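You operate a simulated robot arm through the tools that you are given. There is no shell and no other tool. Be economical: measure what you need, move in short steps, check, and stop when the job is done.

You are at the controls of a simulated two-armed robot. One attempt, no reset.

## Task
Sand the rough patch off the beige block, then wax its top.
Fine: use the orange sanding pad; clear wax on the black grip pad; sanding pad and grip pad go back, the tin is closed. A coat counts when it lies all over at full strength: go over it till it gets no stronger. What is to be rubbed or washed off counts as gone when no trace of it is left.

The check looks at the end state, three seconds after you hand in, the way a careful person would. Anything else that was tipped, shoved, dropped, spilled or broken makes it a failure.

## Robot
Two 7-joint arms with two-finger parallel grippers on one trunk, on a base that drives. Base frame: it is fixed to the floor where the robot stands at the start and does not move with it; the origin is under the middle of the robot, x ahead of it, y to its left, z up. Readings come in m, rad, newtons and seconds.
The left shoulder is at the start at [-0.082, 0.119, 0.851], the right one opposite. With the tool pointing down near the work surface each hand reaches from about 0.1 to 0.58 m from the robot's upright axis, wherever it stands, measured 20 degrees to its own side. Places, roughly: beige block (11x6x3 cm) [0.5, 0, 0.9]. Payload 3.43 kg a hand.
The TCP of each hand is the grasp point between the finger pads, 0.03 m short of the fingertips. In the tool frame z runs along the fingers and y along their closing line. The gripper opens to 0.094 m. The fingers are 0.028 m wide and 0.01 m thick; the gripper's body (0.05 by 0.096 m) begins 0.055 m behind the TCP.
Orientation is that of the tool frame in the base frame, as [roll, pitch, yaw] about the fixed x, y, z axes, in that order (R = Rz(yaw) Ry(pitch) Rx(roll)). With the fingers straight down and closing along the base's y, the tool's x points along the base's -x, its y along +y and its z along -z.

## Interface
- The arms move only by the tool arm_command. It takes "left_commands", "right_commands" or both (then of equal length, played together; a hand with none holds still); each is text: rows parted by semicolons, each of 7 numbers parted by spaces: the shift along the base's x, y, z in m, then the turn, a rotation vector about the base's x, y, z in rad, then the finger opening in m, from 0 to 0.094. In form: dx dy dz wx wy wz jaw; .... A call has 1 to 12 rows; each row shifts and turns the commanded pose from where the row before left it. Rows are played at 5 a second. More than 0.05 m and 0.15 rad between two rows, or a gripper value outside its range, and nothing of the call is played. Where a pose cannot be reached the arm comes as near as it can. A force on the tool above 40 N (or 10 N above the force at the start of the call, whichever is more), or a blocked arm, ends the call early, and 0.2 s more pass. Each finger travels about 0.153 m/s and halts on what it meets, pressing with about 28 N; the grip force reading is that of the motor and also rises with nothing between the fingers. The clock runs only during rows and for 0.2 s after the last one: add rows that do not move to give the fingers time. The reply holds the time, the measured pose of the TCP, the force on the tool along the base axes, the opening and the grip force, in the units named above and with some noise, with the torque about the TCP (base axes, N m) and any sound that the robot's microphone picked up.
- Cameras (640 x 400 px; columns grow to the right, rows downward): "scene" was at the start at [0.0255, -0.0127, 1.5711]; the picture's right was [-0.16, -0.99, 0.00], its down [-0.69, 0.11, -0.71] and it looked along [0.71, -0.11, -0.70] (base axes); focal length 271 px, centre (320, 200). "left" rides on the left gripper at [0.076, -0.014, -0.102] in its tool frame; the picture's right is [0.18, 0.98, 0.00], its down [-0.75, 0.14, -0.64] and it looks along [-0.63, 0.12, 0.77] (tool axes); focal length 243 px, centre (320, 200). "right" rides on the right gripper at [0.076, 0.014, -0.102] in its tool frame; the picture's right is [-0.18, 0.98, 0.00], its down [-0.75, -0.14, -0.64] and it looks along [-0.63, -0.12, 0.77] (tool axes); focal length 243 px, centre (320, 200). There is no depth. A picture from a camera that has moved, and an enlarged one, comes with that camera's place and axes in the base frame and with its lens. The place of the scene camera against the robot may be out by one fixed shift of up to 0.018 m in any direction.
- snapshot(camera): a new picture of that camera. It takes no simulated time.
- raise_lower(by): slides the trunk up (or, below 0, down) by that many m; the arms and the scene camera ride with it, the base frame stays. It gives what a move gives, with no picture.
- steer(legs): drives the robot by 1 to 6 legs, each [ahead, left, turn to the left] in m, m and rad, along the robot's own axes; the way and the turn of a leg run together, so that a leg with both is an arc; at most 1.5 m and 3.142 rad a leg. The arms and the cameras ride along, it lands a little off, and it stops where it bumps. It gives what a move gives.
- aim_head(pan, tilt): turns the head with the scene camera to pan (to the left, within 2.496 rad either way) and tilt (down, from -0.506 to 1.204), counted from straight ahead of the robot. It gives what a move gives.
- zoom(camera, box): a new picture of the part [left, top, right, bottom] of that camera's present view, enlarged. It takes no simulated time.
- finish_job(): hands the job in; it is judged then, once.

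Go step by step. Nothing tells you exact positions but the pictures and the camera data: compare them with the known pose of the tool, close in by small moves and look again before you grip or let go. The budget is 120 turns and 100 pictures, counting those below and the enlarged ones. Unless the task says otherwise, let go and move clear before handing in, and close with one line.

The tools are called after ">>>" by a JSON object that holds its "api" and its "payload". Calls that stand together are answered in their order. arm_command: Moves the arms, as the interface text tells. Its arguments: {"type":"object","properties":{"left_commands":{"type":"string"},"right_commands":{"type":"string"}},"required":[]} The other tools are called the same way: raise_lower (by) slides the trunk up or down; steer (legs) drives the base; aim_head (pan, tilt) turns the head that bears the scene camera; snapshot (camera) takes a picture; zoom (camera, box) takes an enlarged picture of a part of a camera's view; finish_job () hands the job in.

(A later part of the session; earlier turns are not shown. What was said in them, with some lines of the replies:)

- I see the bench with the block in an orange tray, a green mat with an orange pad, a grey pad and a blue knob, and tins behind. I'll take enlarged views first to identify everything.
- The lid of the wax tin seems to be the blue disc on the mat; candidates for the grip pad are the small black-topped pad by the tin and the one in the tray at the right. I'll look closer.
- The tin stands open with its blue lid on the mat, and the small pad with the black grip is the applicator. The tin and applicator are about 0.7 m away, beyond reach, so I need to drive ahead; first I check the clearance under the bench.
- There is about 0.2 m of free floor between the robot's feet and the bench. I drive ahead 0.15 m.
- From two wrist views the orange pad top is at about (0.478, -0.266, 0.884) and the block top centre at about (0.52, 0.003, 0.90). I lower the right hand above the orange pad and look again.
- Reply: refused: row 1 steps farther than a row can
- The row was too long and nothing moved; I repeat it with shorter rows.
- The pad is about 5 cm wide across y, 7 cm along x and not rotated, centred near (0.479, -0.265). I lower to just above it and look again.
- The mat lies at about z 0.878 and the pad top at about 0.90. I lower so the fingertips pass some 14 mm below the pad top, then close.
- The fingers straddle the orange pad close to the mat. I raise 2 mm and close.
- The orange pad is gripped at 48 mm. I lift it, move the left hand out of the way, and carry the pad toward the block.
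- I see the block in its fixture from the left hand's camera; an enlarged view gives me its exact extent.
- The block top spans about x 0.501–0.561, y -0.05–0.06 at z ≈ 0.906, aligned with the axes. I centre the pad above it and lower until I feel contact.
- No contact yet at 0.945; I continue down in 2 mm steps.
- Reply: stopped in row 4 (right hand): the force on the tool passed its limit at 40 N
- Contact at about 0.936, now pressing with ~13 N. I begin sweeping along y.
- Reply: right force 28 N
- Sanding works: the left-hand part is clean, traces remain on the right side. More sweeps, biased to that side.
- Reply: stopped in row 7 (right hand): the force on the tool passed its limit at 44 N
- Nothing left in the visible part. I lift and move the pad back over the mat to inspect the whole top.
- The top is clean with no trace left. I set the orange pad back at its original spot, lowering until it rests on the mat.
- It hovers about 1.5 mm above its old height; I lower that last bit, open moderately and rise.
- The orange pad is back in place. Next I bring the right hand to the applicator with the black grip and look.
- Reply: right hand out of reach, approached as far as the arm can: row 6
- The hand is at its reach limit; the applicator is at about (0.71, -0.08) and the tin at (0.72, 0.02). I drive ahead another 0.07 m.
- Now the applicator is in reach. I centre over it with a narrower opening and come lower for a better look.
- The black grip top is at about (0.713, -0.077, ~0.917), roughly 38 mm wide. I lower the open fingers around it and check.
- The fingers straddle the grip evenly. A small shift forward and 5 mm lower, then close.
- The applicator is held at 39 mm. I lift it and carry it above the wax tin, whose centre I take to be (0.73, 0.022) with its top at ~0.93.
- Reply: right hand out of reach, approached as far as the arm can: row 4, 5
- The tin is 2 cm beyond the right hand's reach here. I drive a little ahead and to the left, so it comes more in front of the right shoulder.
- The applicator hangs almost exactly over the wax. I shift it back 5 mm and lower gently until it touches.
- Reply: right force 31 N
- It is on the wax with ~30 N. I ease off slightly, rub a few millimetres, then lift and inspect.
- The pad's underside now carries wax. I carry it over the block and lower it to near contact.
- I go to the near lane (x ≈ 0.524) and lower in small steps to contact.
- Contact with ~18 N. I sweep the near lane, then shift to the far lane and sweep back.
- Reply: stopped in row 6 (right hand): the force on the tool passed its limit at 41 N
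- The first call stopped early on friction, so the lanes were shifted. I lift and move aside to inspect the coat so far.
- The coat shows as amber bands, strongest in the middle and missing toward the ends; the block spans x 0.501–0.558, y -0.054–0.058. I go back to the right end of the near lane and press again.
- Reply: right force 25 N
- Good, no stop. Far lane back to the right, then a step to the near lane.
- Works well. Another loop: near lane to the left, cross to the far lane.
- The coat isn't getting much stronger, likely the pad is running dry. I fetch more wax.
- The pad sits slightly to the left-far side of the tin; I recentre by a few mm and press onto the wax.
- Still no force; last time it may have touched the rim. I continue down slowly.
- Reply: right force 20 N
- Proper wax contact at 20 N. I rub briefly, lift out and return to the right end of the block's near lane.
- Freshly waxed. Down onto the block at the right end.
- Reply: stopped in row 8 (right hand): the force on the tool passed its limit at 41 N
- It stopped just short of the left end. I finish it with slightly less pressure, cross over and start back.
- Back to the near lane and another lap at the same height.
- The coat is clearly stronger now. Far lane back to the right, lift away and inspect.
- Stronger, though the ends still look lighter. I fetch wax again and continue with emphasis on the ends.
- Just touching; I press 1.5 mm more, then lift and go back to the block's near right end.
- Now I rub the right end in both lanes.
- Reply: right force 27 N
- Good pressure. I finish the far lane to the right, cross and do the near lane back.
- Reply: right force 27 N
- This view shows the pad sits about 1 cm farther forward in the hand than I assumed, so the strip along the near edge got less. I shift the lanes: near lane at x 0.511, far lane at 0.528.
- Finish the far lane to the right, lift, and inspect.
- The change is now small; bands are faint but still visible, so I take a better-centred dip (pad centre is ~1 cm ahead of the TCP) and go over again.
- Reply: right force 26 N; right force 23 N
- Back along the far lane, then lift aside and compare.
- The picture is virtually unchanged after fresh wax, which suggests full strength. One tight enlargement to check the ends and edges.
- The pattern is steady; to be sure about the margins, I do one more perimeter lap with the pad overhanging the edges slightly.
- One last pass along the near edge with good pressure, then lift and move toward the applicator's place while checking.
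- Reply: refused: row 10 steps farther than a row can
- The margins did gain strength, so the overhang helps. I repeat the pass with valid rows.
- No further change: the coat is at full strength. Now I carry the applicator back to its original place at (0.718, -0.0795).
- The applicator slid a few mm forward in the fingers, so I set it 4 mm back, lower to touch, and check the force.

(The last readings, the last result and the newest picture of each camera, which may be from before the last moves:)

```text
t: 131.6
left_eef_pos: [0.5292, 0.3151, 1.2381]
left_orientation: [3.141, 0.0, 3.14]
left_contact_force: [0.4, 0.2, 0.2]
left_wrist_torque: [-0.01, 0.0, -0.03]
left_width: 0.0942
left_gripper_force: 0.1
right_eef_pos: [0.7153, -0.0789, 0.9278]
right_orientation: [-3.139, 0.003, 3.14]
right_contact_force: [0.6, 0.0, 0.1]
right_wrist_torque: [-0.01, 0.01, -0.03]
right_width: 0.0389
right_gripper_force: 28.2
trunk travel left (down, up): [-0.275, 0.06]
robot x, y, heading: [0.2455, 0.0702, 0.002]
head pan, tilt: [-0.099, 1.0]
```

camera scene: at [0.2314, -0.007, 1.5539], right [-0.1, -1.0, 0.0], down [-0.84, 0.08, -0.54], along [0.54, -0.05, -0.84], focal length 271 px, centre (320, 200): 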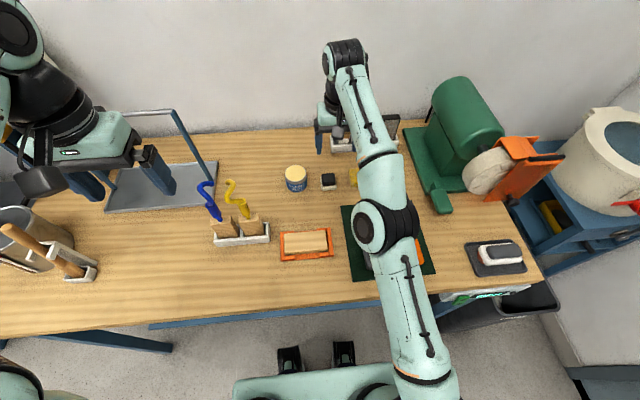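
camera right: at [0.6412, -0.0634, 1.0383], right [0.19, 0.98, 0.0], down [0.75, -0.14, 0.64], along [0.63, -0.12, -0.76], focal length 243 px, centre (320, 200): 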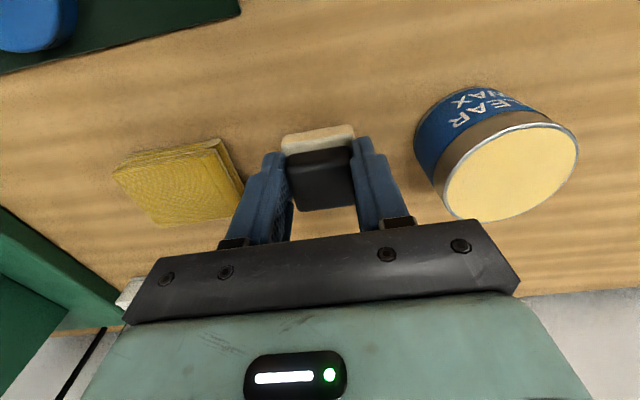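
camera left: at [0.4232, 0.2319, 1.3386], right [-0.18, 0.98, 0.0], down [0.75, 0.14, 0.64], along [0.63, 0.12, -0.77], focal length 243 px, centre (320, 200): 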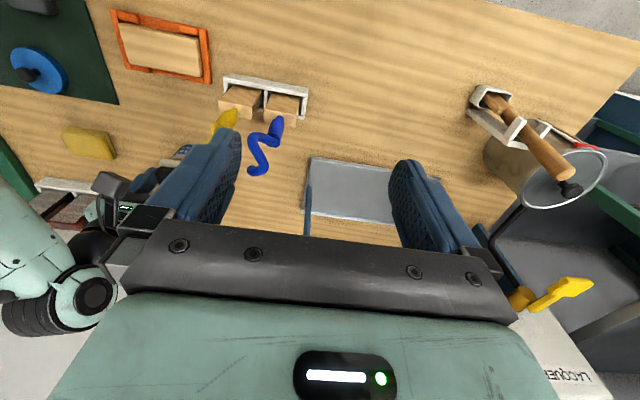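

>>> {"api": "arm_command", "payload": {"right_commands": "0 0 -0.001 0 0 0 0.02; 0 0 -0.001 0 0 0 0.02; 0 0 -0.001 0 0 0 0.02; 0 0 0 0 0 0 0.02"}}

```text
t: 132.6
left_eef_pos: [0.5288, 0.3161, 1.2369]
left_orientation: [3.141, 0.002, 3.14]
left_contact_force: [0.1, 0.0, 0.3]
left_wrist_torque: [0.0, -0.04, 0.0]
left_width: 0.0941
left_gripper_force: 0.0
right_eef_pos: [0.7149, -0.0796, 0.9241]
right_orientation: [-3.141, 0.007, 3.139]
right_contact_force: [-0.2, -1.2, 12.7]
right_wrist_torque: [-0.03, 0.19, 0.03]
right_width: 0.0386
right_gripper_force: 27.6
trunk travel left (down, up): [-0.275, 0.06]
robot x, y, heading: [0.2481, 0.0698, -0.002]
head pan, tilt: [-0.099, 1.0]
```

It rests on the table. I ease up 1 mm, open, and rise straight up.

>>> {"api": "arm_command", "payload": {"right_commands": "0 0 0.001 0 0 0 0.02; 0 0 0 0 0 0 0.045; 0 0 0 0 0 0 0.06; 0 0 0 0 0 0 0.06; 0 0 0.02 0 0 0 0.06; 0 0 0.04 0 0 0 0.06; 0 0 0.04 0 0 0 0.06; 0 0 0.03 0 0 0 0.06; 0 0 0 0 0 0 0.06"}}

>>> {"api": "snapshot", "payload": {"camera": "right"}}

```text
t: 134.6
left_eef_pos: [0.5288, 0.3158, 1.2364]
left_orientation: [3.141, 0.0, 3.141]
left_contact_force: [-0.5, -0.1, 0.0]
left_wrist_torque: [-0.01, -0.02, 0.0]
left_width: 0.094
left_gripper_force: 0.1
right_eef_pos: [0.7133, -0.0787, 1.0557]
right_orientation: [-3.14, 0.003, 3.137]
right_contact_force: [0.2, 1.4, 0.2]
right_wrist_torque: [0.01, 0.03, 0.0]
right_width: 0.0601
right_gripper_force: 0.1
trunk travel left (down, up): [-0.275, 0.06]
robot x, y, heading: [0.2459, 0.0688, -0.0]
head pan, tilt: [-0.099, 1.0]
```

```text
15 pictures are left
camera right: at [0.6356, -0.0623, 1.1594], right [0.19, 0.98, 0.0], down [0.75, -0.14, 0.64], along [0.63, -0.12, -0.76], focal length 243 px, centre (320, 200)
```

right: 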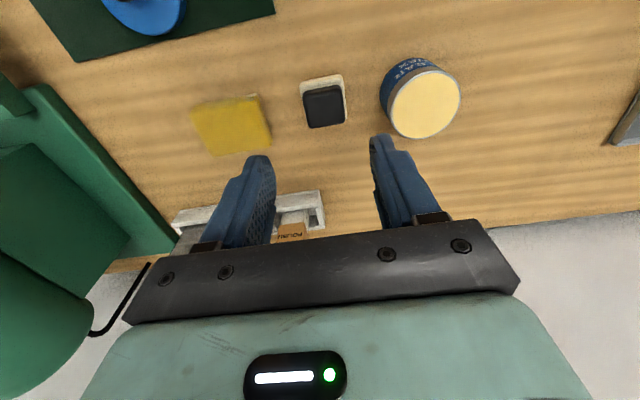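

The applicator stands back in place. Next the lid at about (0.597, -0.209); I go above it for a closer look.

>>> {"api": "arm_command", "payload": {"right_commands": "-0.029 -0.0325 0 0 0 0 0.06; -0.029 -0.0325 0 0 0 0 0.06; -0.029 -0.0325 0 0 0 0 0.06; -0.029 -0.0325 0 0 0 0 0.06; 0 0 -0.04 0 0 0 0.06; 0 0 0 0 0 0 0.06"}}

>>> {"api": "snapshot", "payload": {"camera": "right"}}

```text
t: 136.0
left_eef_pos: [0.5283, 0.3161, 1.2376]
left_orientation: [-3.14, 0.0, 3.139]
left_contact_force: [-0.1, 0.6, 0.3]
left_wrist_torque: [-0.01, -0.03, -0.03]
left_width: 0.094
left_gripper_force: 0.0
right_eef_pos: [0.5975, -0.208, 1.0152]
right_orientation: [-3.138, 0.003, 3.139]
right_contact_force: [-0.1, 0.3, 0.7]
right_wrist_torque: [0.05, 0.0, 0.01]
right_width: 0.0599
right_gripper_force: 0.0
trunk travel left (down, up): [-0.275, 0.06]
robot x, y, heading: [0.2498, 0.0722, -0.001]
head pan, tilt: [-0.099, 1.0]
```

```text
14 pictures are left
camera right: at [0.5194, -0.1921, 1.118], right [0.19, 0.98, 0.0], down [0.75, -0.14, 0.65], along [0.63, -0.12, -0.76], focal length 243 px, centre (320, 200)
```

right: 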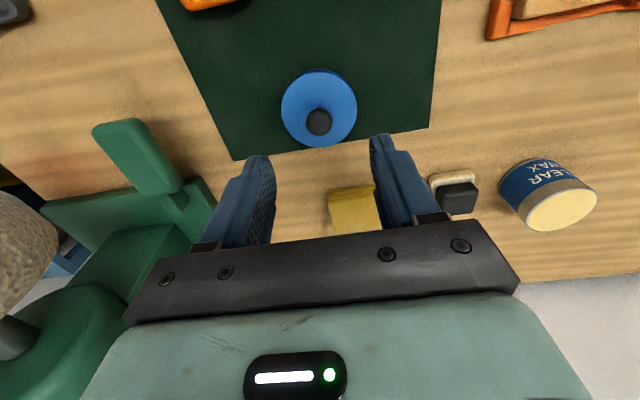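

The knob is centred under the hand at about (0.596, -0.207), knob top ≈ 0.926. I descend partway and recheck.

>>> {"api": "arm_command", "payload": {"right_commands": "-0.0015 0.001 -0.04 0 0 0 0.05; 0 0 -0.03 0 0 0 0.05; 0 0 0 0 0 0 0.05"}}

>>> {"api": "zoom", "payload": {"camera": "right", "box": [200, 80, 440, 230]}}

>>> {"api": "zoom", "payload": {"camera": "scene", "box": [370, 170, 490, 245]}}

```text
t: 136.8
left_eef_pos: [0.528, 0.3153, 1.2369]
left_orientation: [3.141, 0.0, 3.14]
left_contact_force: [0.5, 0.9, 0.1]
left_wrist_torque: [0.02, 0.03, -0.01]
left_width: 0.0941
left_gripper_force: 0.0
right_eef_pos: [0.5959, -0.208, 0.9436]
right_orientation: [-3.14, 0.002, 3.138]
right_contact_force: [0.1, 0.4, 0.4]
right_wrist_torque: [-0.02, 0.0, -0.01]
right_width: 0.0501
right_gripper_force: 0.0
trunk travel left (down, up): [-0.275, 0.06]
robot x, y, heading: [0.2432, 0.0705, 0.0]
head pan, tilt: [-0.099, 1.0]
```

```text
2.67 times, centred on (320, 155) of right
camera zoom: at [0.5187, -0.1919, 1.0467], right [0.19, 0.98, 0.0], down [0.75, -0.14, 0.65], along [0.63, -0.12, -0.76], focal length 647 px, centre (320, 320)
```

zoom: 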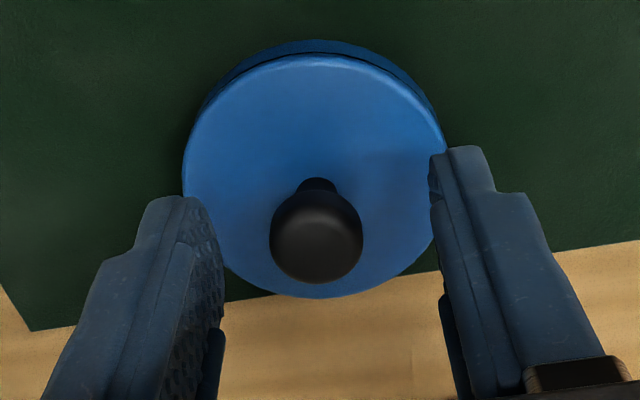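

```text
5.33 times, centred on (430, 208) of scene
camera zoom: at [0.2605, 0.0629, 1.554], right [-0.1, -0.99, 0.0], down [-0.84, 0.08, -0.54], along [0.54, -0.05, -0.84], focal length 1446 px, centre (-267, 160)
```

zoom: 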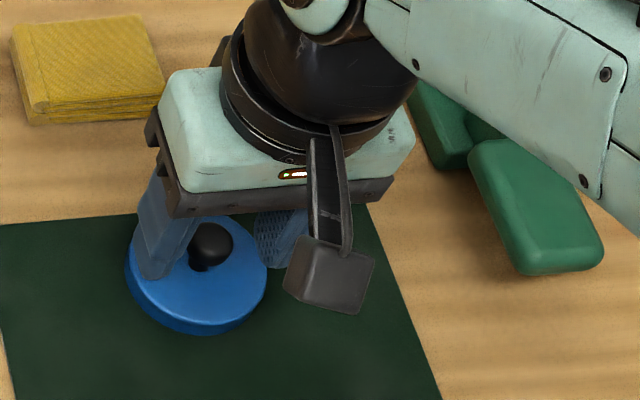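

The knob centre is about (0.593, -0.2065, 0.927), disc top ≈ 0.90. I lower 10 mm so the tips stay just above the disc, then close on the knob.

>>> {"api": "arm_command", "payload": {"right_commands": "-0.003 0.0015 -0.005 0 0 0 0.05; 0 0 -0.004 0 0 0 0.05; 0 0 0 0 0 0 0.03; 0 0 0 0 0 0 0.01; 0 0 0 0 0 0 0.005; 0 0 0 0 0 0 0.005"}}

>>> {"api": "zoom", "payload": {"camera": "right", "box": [200, 80, 440, 230]}}

```text
t: 138.2
left_eef_pos: [0.53, 0.3154, 1.237]
left_orientation: [-3.141, 0.001, 3.139]
left_contact_force: [0.8, 0.0, 0.1]
left_wrist_torque: [0.04, 0.04, -0.01]
left_width: 0.0943
left_gripper_force: 0.1
right_eef_pos: [0.5929, -0.2083, 0.9347]
right_orientation: [3.141, 0.003, 3.139]
right_contact_force: [-0.5, -1.0, 0.9]
right_wrist_torque: [-0.1, -0.05, 0.0]
right_width: 0.0197
right_gripper_force: 28.3
trunk travel left (down, up): [-0.275, 0.06]
robot x, y, heading: [0.2449, 0.0765, -0.002]
head pan, tilt: [-0.099, 1.0]
```

```text
2.67 times, centred on (320, 155) of right
camera zoom: at [0.5156, -0.1906, 1.0382], right [0.19, 0.98, 0.0], down [0.75, -0.14, 0.65], along [0.63, -0.12, -0.76], focal length 647 px, centre (320, 320)
```

zoom: 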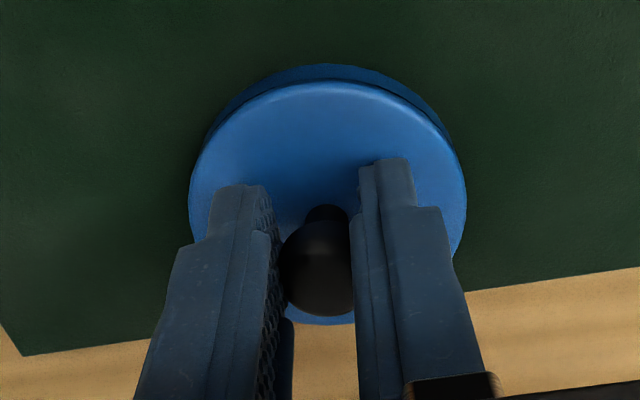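

The knob is held (20 mm). I lift the lid and carry it over the tin at about (0.7305, 0.0215), staying high.

>>> {"api": "arm_command", "payload": {"right_commands": "0 0 0.03 0 0 0 0.005; 0 0 0.03 0 0 0 0.005; 0 0 0.03 0 0 0 0.005; 0.0233 0.0383 0 0 0 0 0.005; 0.0233 0.0383 0 0 0 0 0.005; 0.0233 0.0383 0 0 0 0 0.005; 0.0233 0.0383 0 0 0 0 0.005; 0.0233 0.0383 0 0 0 0 0.005; 0.0233 0.038 0 0 0 0 0.005; 0 0 0 0 0 0 0.005; 0 0 0 0 0 0 0.005"}}

>>> {"api": "snapshot", "payload": {"camera": "right"}}

>>> {"api": "zoom", "payload": {"camera": "scene", "box": [280, 120, 380, 190]}}

```text
t: 140.6
left_eef_pos: [0.528, 0.315, 1.2368]
left_orientation: [-3.141, 0.0, -3.141]
left_contact_force: [0.6, -0.1, -0.8]
left_wrist_torque: [0.03, 0.0, -0.02]
left_width: 0.0939
left_gripper_force: 0.1
right_eef_pos: [0.736, 0.0218, 1.0277]
right_orientation: [-3.14, 0.003, 3.138]
right_contact_force: [0.0, -0.3, 0.3]
right_wrist_torque: [0.0, -0.01, 0.03]
right_width: 0.0194
right_gripper_force: 27.8
trunk travel left (down, up): [-0.275, 0.06]
robot x, y, heading: [0.2466, 0.0706, -0.003]
head pan, tilt: [-0.099, 1.0]
```

```text
10 pictures are left
camera right: at [0.6576, 0.0393, 1.131], right [0.19, 0.98, 0.0], down [0.75, -0.14, 0.64], along [0.63, -0.12, -0.76], focal length 243 px, centre (320, 200)
```

right: 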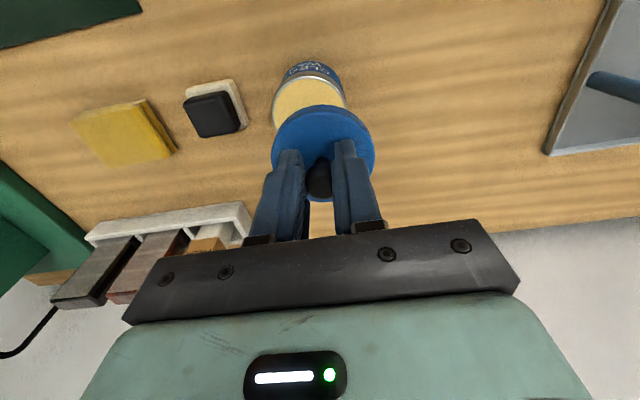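

```text
5.71 times, centred on (330, 155) of scene
camera zoom: at [0.261, 0.0633, 1.554], right [-0.1, -0.99, 0.0], down [-0.84, 0.08, -0.54], along [0.54, -0.05, -0.84], focal length 1549 px, centre (263, 457)
```

zoom: 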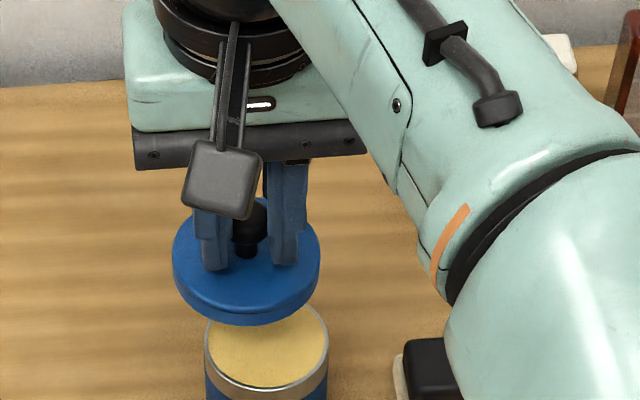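

Both views agree the lid must go about 9 mm to the right (-y) relative to the tin. I shift, lower a bit and recheck.

>>> {"api": "arm_command", "payload": {"right_commands": "0.001 -0.009 0 0 0 0 0.005; 0 0 -0.015 0 0 0 0.005; 0 0 -0.010 0 0 0 0.005; 0 0 0 0 0 0 0.005; 0 0 0 0 0 0 0.005"}}

>>> {"api": "zoom", "payload": {"camera": "right", "box": [220, 60, 420, 210]}}

>>> {"api": "zoom", "payload": {"camera": "scene", "box": [280, 120, 380, 190]}}

```text
t: 141.8
left_eef_pos: [0.5286, 0.3164, 1.2372]
left_orientation: [-3.142, 0.001, 3.14]
left_contact_force: [-0.5, 0.0, -0.2]
left_wrist_torque: [-0.01, 0.0, -0.01]
left_width: 0.0938
left_gripper_force: 0.1
right_eef_pos: [0.7362, 0.013, 1.0]
right_orientation: [-3.139, 0.002, 3.138]
right_contact_force: [-0.1, 0.3, -0.7]
right_wrist_torque: [-0.01, 0.01, -0.02]
right_width: 0.0195
right_gripper_force: 28.0
trunk travel left (down, up): [-0.275, 0.06]
robot x, y, heading: [0.245, 0.0675, 0.004]
head pan, tilt: [-0.099, 1.0]
```

```text
2.67 times, centred on (320, 135) of right
camera zoom: at [0.6583, 0.0298, 1.104], right [0.19, 0.98, 0.0], down [0.75, -0.14, 0.65], along [0.63, -0.12, -0.76], focal length 647 px, centre (320, 373)
```

zoom: 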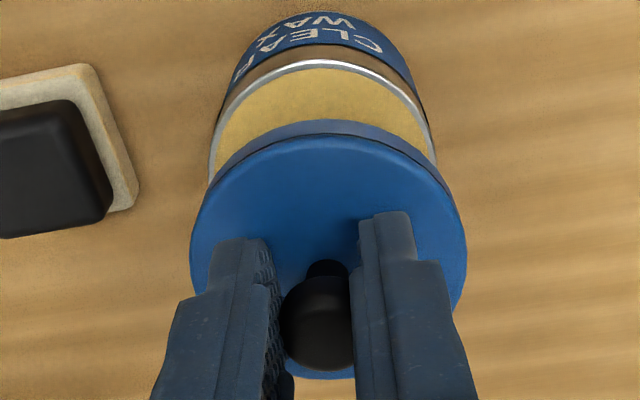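

```text
5.71 times, centred on (330, 155) of scene
camera zoom: at [0.2607, 0.0628, 1.5539], right [-0.1, -0.99, 0.0], down [-0.84, 0.08, -0.54], along [0.54, -0.05, -0.84], focal length 1549 px, centre (263, 457)
```

zoom: 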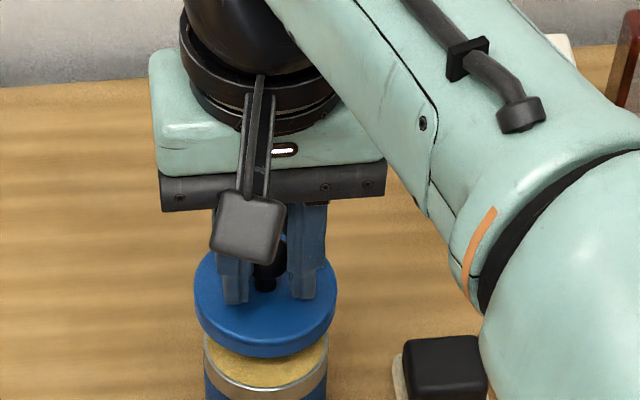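

Sideways alignment is now good in both views; fore-aft the lid seems about 2 mm too far. I correct that and lower to just above the rim.

>>> {"api": "arm_command", "payload": {"right_commands": "-0.002 -0.0005 -0.006 0 0 0 0.005; 0 0 -0.004 0 0 0 0.005; 0 0 0 0 0 0 0.005; 0 0 0 0 0 0 0.005"}}

>>> {"api": "zoom", "payload": {"camera": "right", "box": [260, 70, 380, 160]}}

>>> {"api": "zoom", "payload": {"camera": "scene", "box": [300, 150, 350, 190]}}

```text
t: 142.8
left_eef_pos: [0.5294, 0.3152, 1.237]
left_orientation: [-3.14, 0.001, 3.14]
left_contact_force: [0.4, 0.2, 0.1]
left_wrist_torque: [-0.01, 0.02, -0.03]
left_width: 0.094
left_gripper_force: 0.1
right_eef_pos: [0.7333, 0.0114, 0.9911]
right_orientation: [-3.139, 0.003, 3.14]
right_contact_force: [-0.4, 0.3, -0.1]
right_wrist_torque: [0.02, -0.01, 0.02]
right_width: 0.0196
right_gripper_force: 27.9
trunk travel left (down, up): [-0.275, 0.06]
robot x, y, heading: [0.2471, 0.0703, -0.005]
head pan, tilt: [-0.099, 1.0]
```

```text
4.44 times, centred on (320, 115) of right
camera zoom: at [0.6552, 0.0292, 1.0942], right [0.19, 0.98, 0.0], down [0.75, -0.14, 0.65], along [0.63, -0.12, -0.76], focal length 1078 px, centre (320, 578)
```

zoom: 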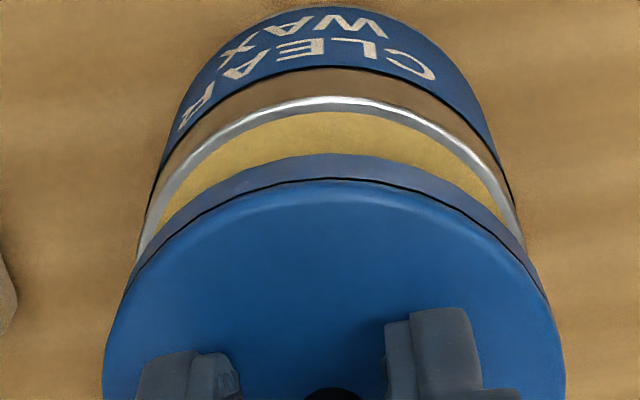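

```text
10.00 times, centred on (325, 170) of scene
camera zoom: at [0.2607, 0.0628, 1.5539], right [-0.1, -0.99, 0.0], down [-0.84, 0.08, -0.54], along [0.54, -0.05, -0.84], focal length 2711 px, centre (270, 500)
```

zoom: 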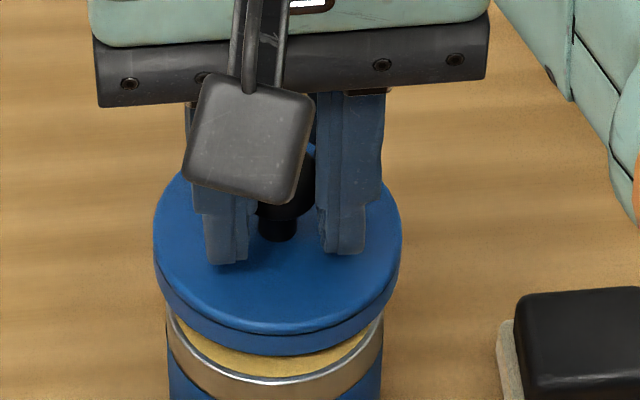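

The close-ups show the lid hangs about 7 mm forward of the grip point, so its centre is ~9 mm too far from me relative to the tin. I shift back 9 mm and lower to contact gently.

>>> {"api": "arm_command", "payload": {"right_commands": "-0.005 0.0005 0.001 0 0 0 0.005; -0.004 0.0005 0 0 0 0 0.005; 0 0 -0.002 0 0 0 0.005; 0 0 -0.002 0 0 0 0.005; 0 0 0 0 0 0 0.005"}}

>>> {"api": "zoom", "payload": {"camera": "right", "box": [260, 70, 380, 160]}}

```text
t: 144.0
left_eef_pos: [0.5283, 0.3156, 1.2372]
left_orientation: [-3.141, 0.0, 3.14]
left_contact_force: [-0.3, -0.8, 0.1]
left_wrist_torque: [0.04, 0.01, -0.03]
left_width: 0.0939
left_gripper_force: 0.0
right_eef_pos: [0.7234, 0.0152, 0.9883]
right_orientation: [-3.141, 0.003, 3.138]
right_contact_force: [0.0, -0.6, -0.2]
right_wrist_torque: [-0.04, 0.02, 0.0]
right_width: 0.0195
right_gripper_force: 28.2
trunk travel left (down, up): [-0.275, 0.06]
robot x, y, heading: [0.2463, 0.0704, -0.007]
head pan, tilt: [-0.099, 1.0]
```

```text
4.44 times, centred on (320, 115) of right
camera zoom: at [0.646, 0.0309, 1.0916], right [0.19, 0.98, 0.0], down [0.75, -0.14, 0.65], along [0.63, -0.12, -0.76], focal length 1078 px, centre (320, 578)
```

zoom: 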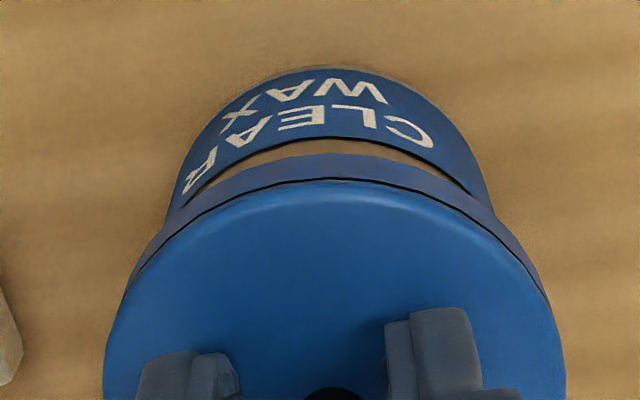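

The lid now covers the rim; another 1.5 mm back centres it. Then I lower in 1 mm steps.

>>> {"api": "arm_command", "payload": {"right_commands": "-0.0015 0 0 0 0 0 0.005; 0 0 -0.001 0 0 0 0.005; 0 0 -0.001 0 0 0 0.005; 0 0 -0.001 0 0 0 0.005; 0 0 -0.001 0 0 0 0.005; 0 0 0 0 0 0 0.005"}}

```text
t: 145.4
left_eef_pos: [0.5287, 0.3147, 1.2378]
left_orientation: [3.141, 0.0, 3.141]
left_contact_force: [-0.4, -0.2, 0.5]
left_wrist_torque: [0.01, 0.01, 0.0]
left_width: 0.0943
left_gripper_force: 0.1
right_eef_pos: [0.7221, 0.014, 0.9837]
right_orientation: [-3.141, 0.004, 3.139]
right_contact_force: [-0.1, -0.6, 0.3]
right_wrist_torque: [0.0, 0.01, 0.02]
right_width: 0.0199
right_gripper_force: 28.1
trunk travel left (down, up): [-0.275, 0.06]
robot x, y, heading: [0.2465, 0.0701, -0.005]
head pan, tilt: [-0.099, 1.0]
```

>>> {"api": "arm_command", "payload": {"right_commands": "0 0 -0.001 0 0 0 0.005; 0 0 -0.001 0 0 0 0.005; 0 0 -0.001 0 0 0 0.005; 0 0 -0.001 0 0 0 0.005; 0 0 0 0 0 0 0.005"}}

```text
t: 146.6
left_eef_pos: [0.5279, 0.3155, 1.2356]
left_orientation: [3.141, 0.0, 3.14]
left_contact_force: [0.5, 0.1, 0.3]
left_wrist_torque: [0.03, -0.01, 0.0]
left_width: 0.0939
left_gripper_force: 0.1
right_eef_pos: [0.7219, 0.0147, 0.9805]
right_orientation: [-3.139, 0.004, 3.137]
right_contact_force: [0.1, 0.2, 0.6]
right_wrist_torque: [0.02, -0.01, 0.0]
right_width: 0.0199
right_gripper_force: 27.7
trunk travel left (down, up): [-0.275, 0.06]
robot x, y, heading: [0.2488, 0.0666, 0.004]
head pan, tilt: [-0.099, 1.0]
```

>>> {"api": "arm_command", "payload": {"right_commands": "0 0 -0.001 0 0 0 0.005; 0 0 -0.001 0 0 0 0.005; 0 0 -0.001 0 0 0 0.005; 0 0 -0.001 0 0 0 0.005; 0 0 -0.001 0 0 0 0.005; 0 0 0 0 0 0 0.005"}}

>>> {"api": "zoom", "payload": {"camera": "scene", "box": [300, 150, 350, 190]}}

```text
t: 148.0
left_eef_pos: [0.5271, 0.3154, 1.2375]
left_orientation: [3.141, 0.002, 3.14]
left_contact_force: [-0.6, -0.7, 0.7]
left_wrist_torque: [0.02, 0.02, 0.0]
left_width: 0.094
left_gripper_force: 0.0
right_eef_pos: [0.7226, 0.0148, 0.9769]
right_orientation: [3.141, 0.011, 3.138]
right_contact_force: [2.7, -0.5, 19.5]
right_wrist_torque: [0.0, -0.15, -0.01]
right_width: 0.0196
right_gripper_force: 28.0
trunk travel left (down, up): [-0.275, 0.06]
robot x, y, heading: [0.2472, 0.069, 0.004]
head pan, tilt: [-0.099, 1.0]
heard: snap
```

```text
10.00 times, centred on (325, 170) of scene
camera zoom: at [0.2595, 0.063, 1.5541], right [-0.1, -0.99, 0.0], down [-0.84, 0.08, -0.54], along [0.54, -0.05, -0.84], focal length 2711 px, centre (270, 500)
```

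zoom: 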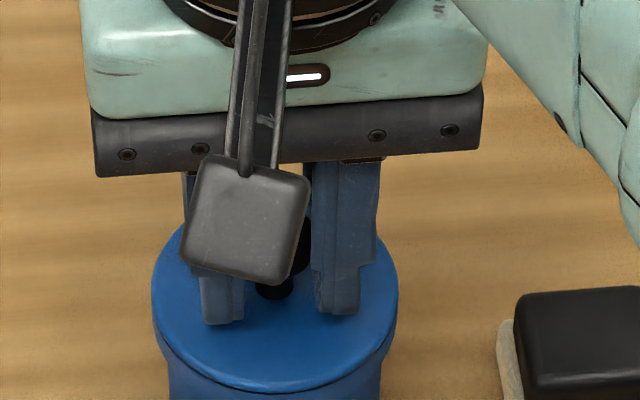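

The lid snapped on. I open, rise straight up and retreat, keeping the last pictures for a check.

>>> {"api": "arm_command", "payload": {"right_commands": "0 0 0.001 0 0 0 0.02; 0 0 0 0 0 0 0.04; 0 0 0 0 0 0 0.05; 0 0 0.02 0 0 0 0.05; 0 0 0.04 0 0 0 0.05; 0 0 0.04 0 0 0 0.05; -0.02 -0.04 0 0 0 0 0.05; -0.02 -0.04 0.01 0 0 0 0.05; -0.02 -0.04 0.01 0 0 0 0.05; -0.02 -0.04 0.01 0 0 0 0.05; -0.02 -0.04 0.01 0 0 0 0.05; 0 0 0 0 0 0 0.05"}}

>>> {"api": "snapshot", "payload": {"camera": "scene"}}

```text
t: 150.6
left_eef_pos: [0.5298, 0.3162, 1.2366]
left_orientation: [3.141, 0.0, 3.141]
left_contact_force: [0.6, -0.2, 0.0]
left_wrist_torque: [0.02, 0.04, 0.0]
left_width: 0.0938
left_gripper_force: 0.1
right_eef_pos: [0.6235, -0.1856, 1.1143]
right_orientation: [-3.141, 0.004, 3.14]
right_contact_force: [0.0, -0.1, 1.2]
right_wrist_torque: [-0.01, 0.01, 0.02]
right_width: 0.0501
right_gripper_force: 0.1
trunk travel left (down, up): [-0.275, 0.06]
robot x, y, heading: [0.2451, 0.0683, -0.003]
head pan, tilt: [-0.099, 1.0]
```

```text
2 pictures are left
camera scene: at [0.2612, 0.0634, 1.5539], right [-0.1, -0.99, 0.0], down [-0.84, 0.08, -0.54], along [0.54, -0.05, -0.84], focal length 271 px, centre (320, 200)
```

scene: 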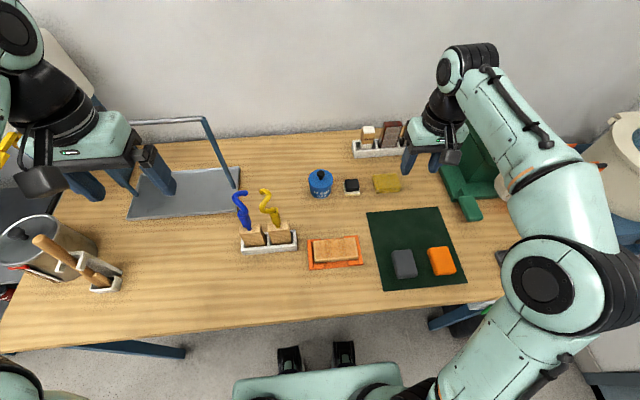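

Everything stands in place: tin closed, both pads back. One final enlarged check of block and tin.

>>> {"api": "zoom", "payload": {"camera": "scene", "box": [290, 160, 410, 270]}}

```text
3.64 times, centred on (350, 215) of scene
camera zoom: at [0.2612, 0.0634, 1.5539], right [-0.1, -0.99, 0.0], down [-0.84, 0.08, -0.54], along [0.54, -0.05, -0.84], focal length 986 px, centre (211, 146)
```

zoom: 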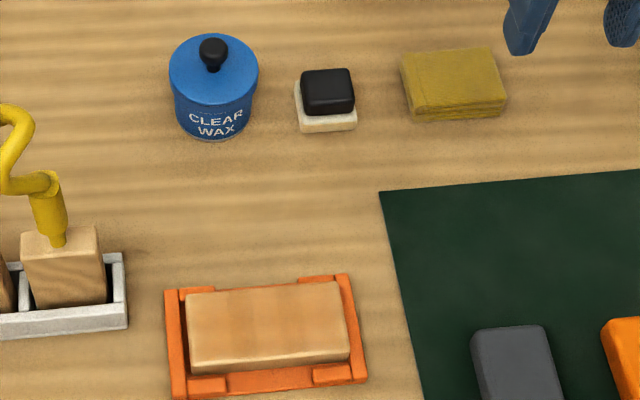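

The block is sanded and waxed, the tin is closed and the pads are back, with both hands clear. I hand in.

>>> {"api": "finish_job", "payload": {}}

```text
The job is handed in.
```

The beige block's rough patch is sanded off with no trace visible. Its top is coated with clear wax, which got no stronger on the last passes; faint bands still show in the coat. The orange sanding pad and the black grip pad are back in their places, and the lid snapped onto the tin.
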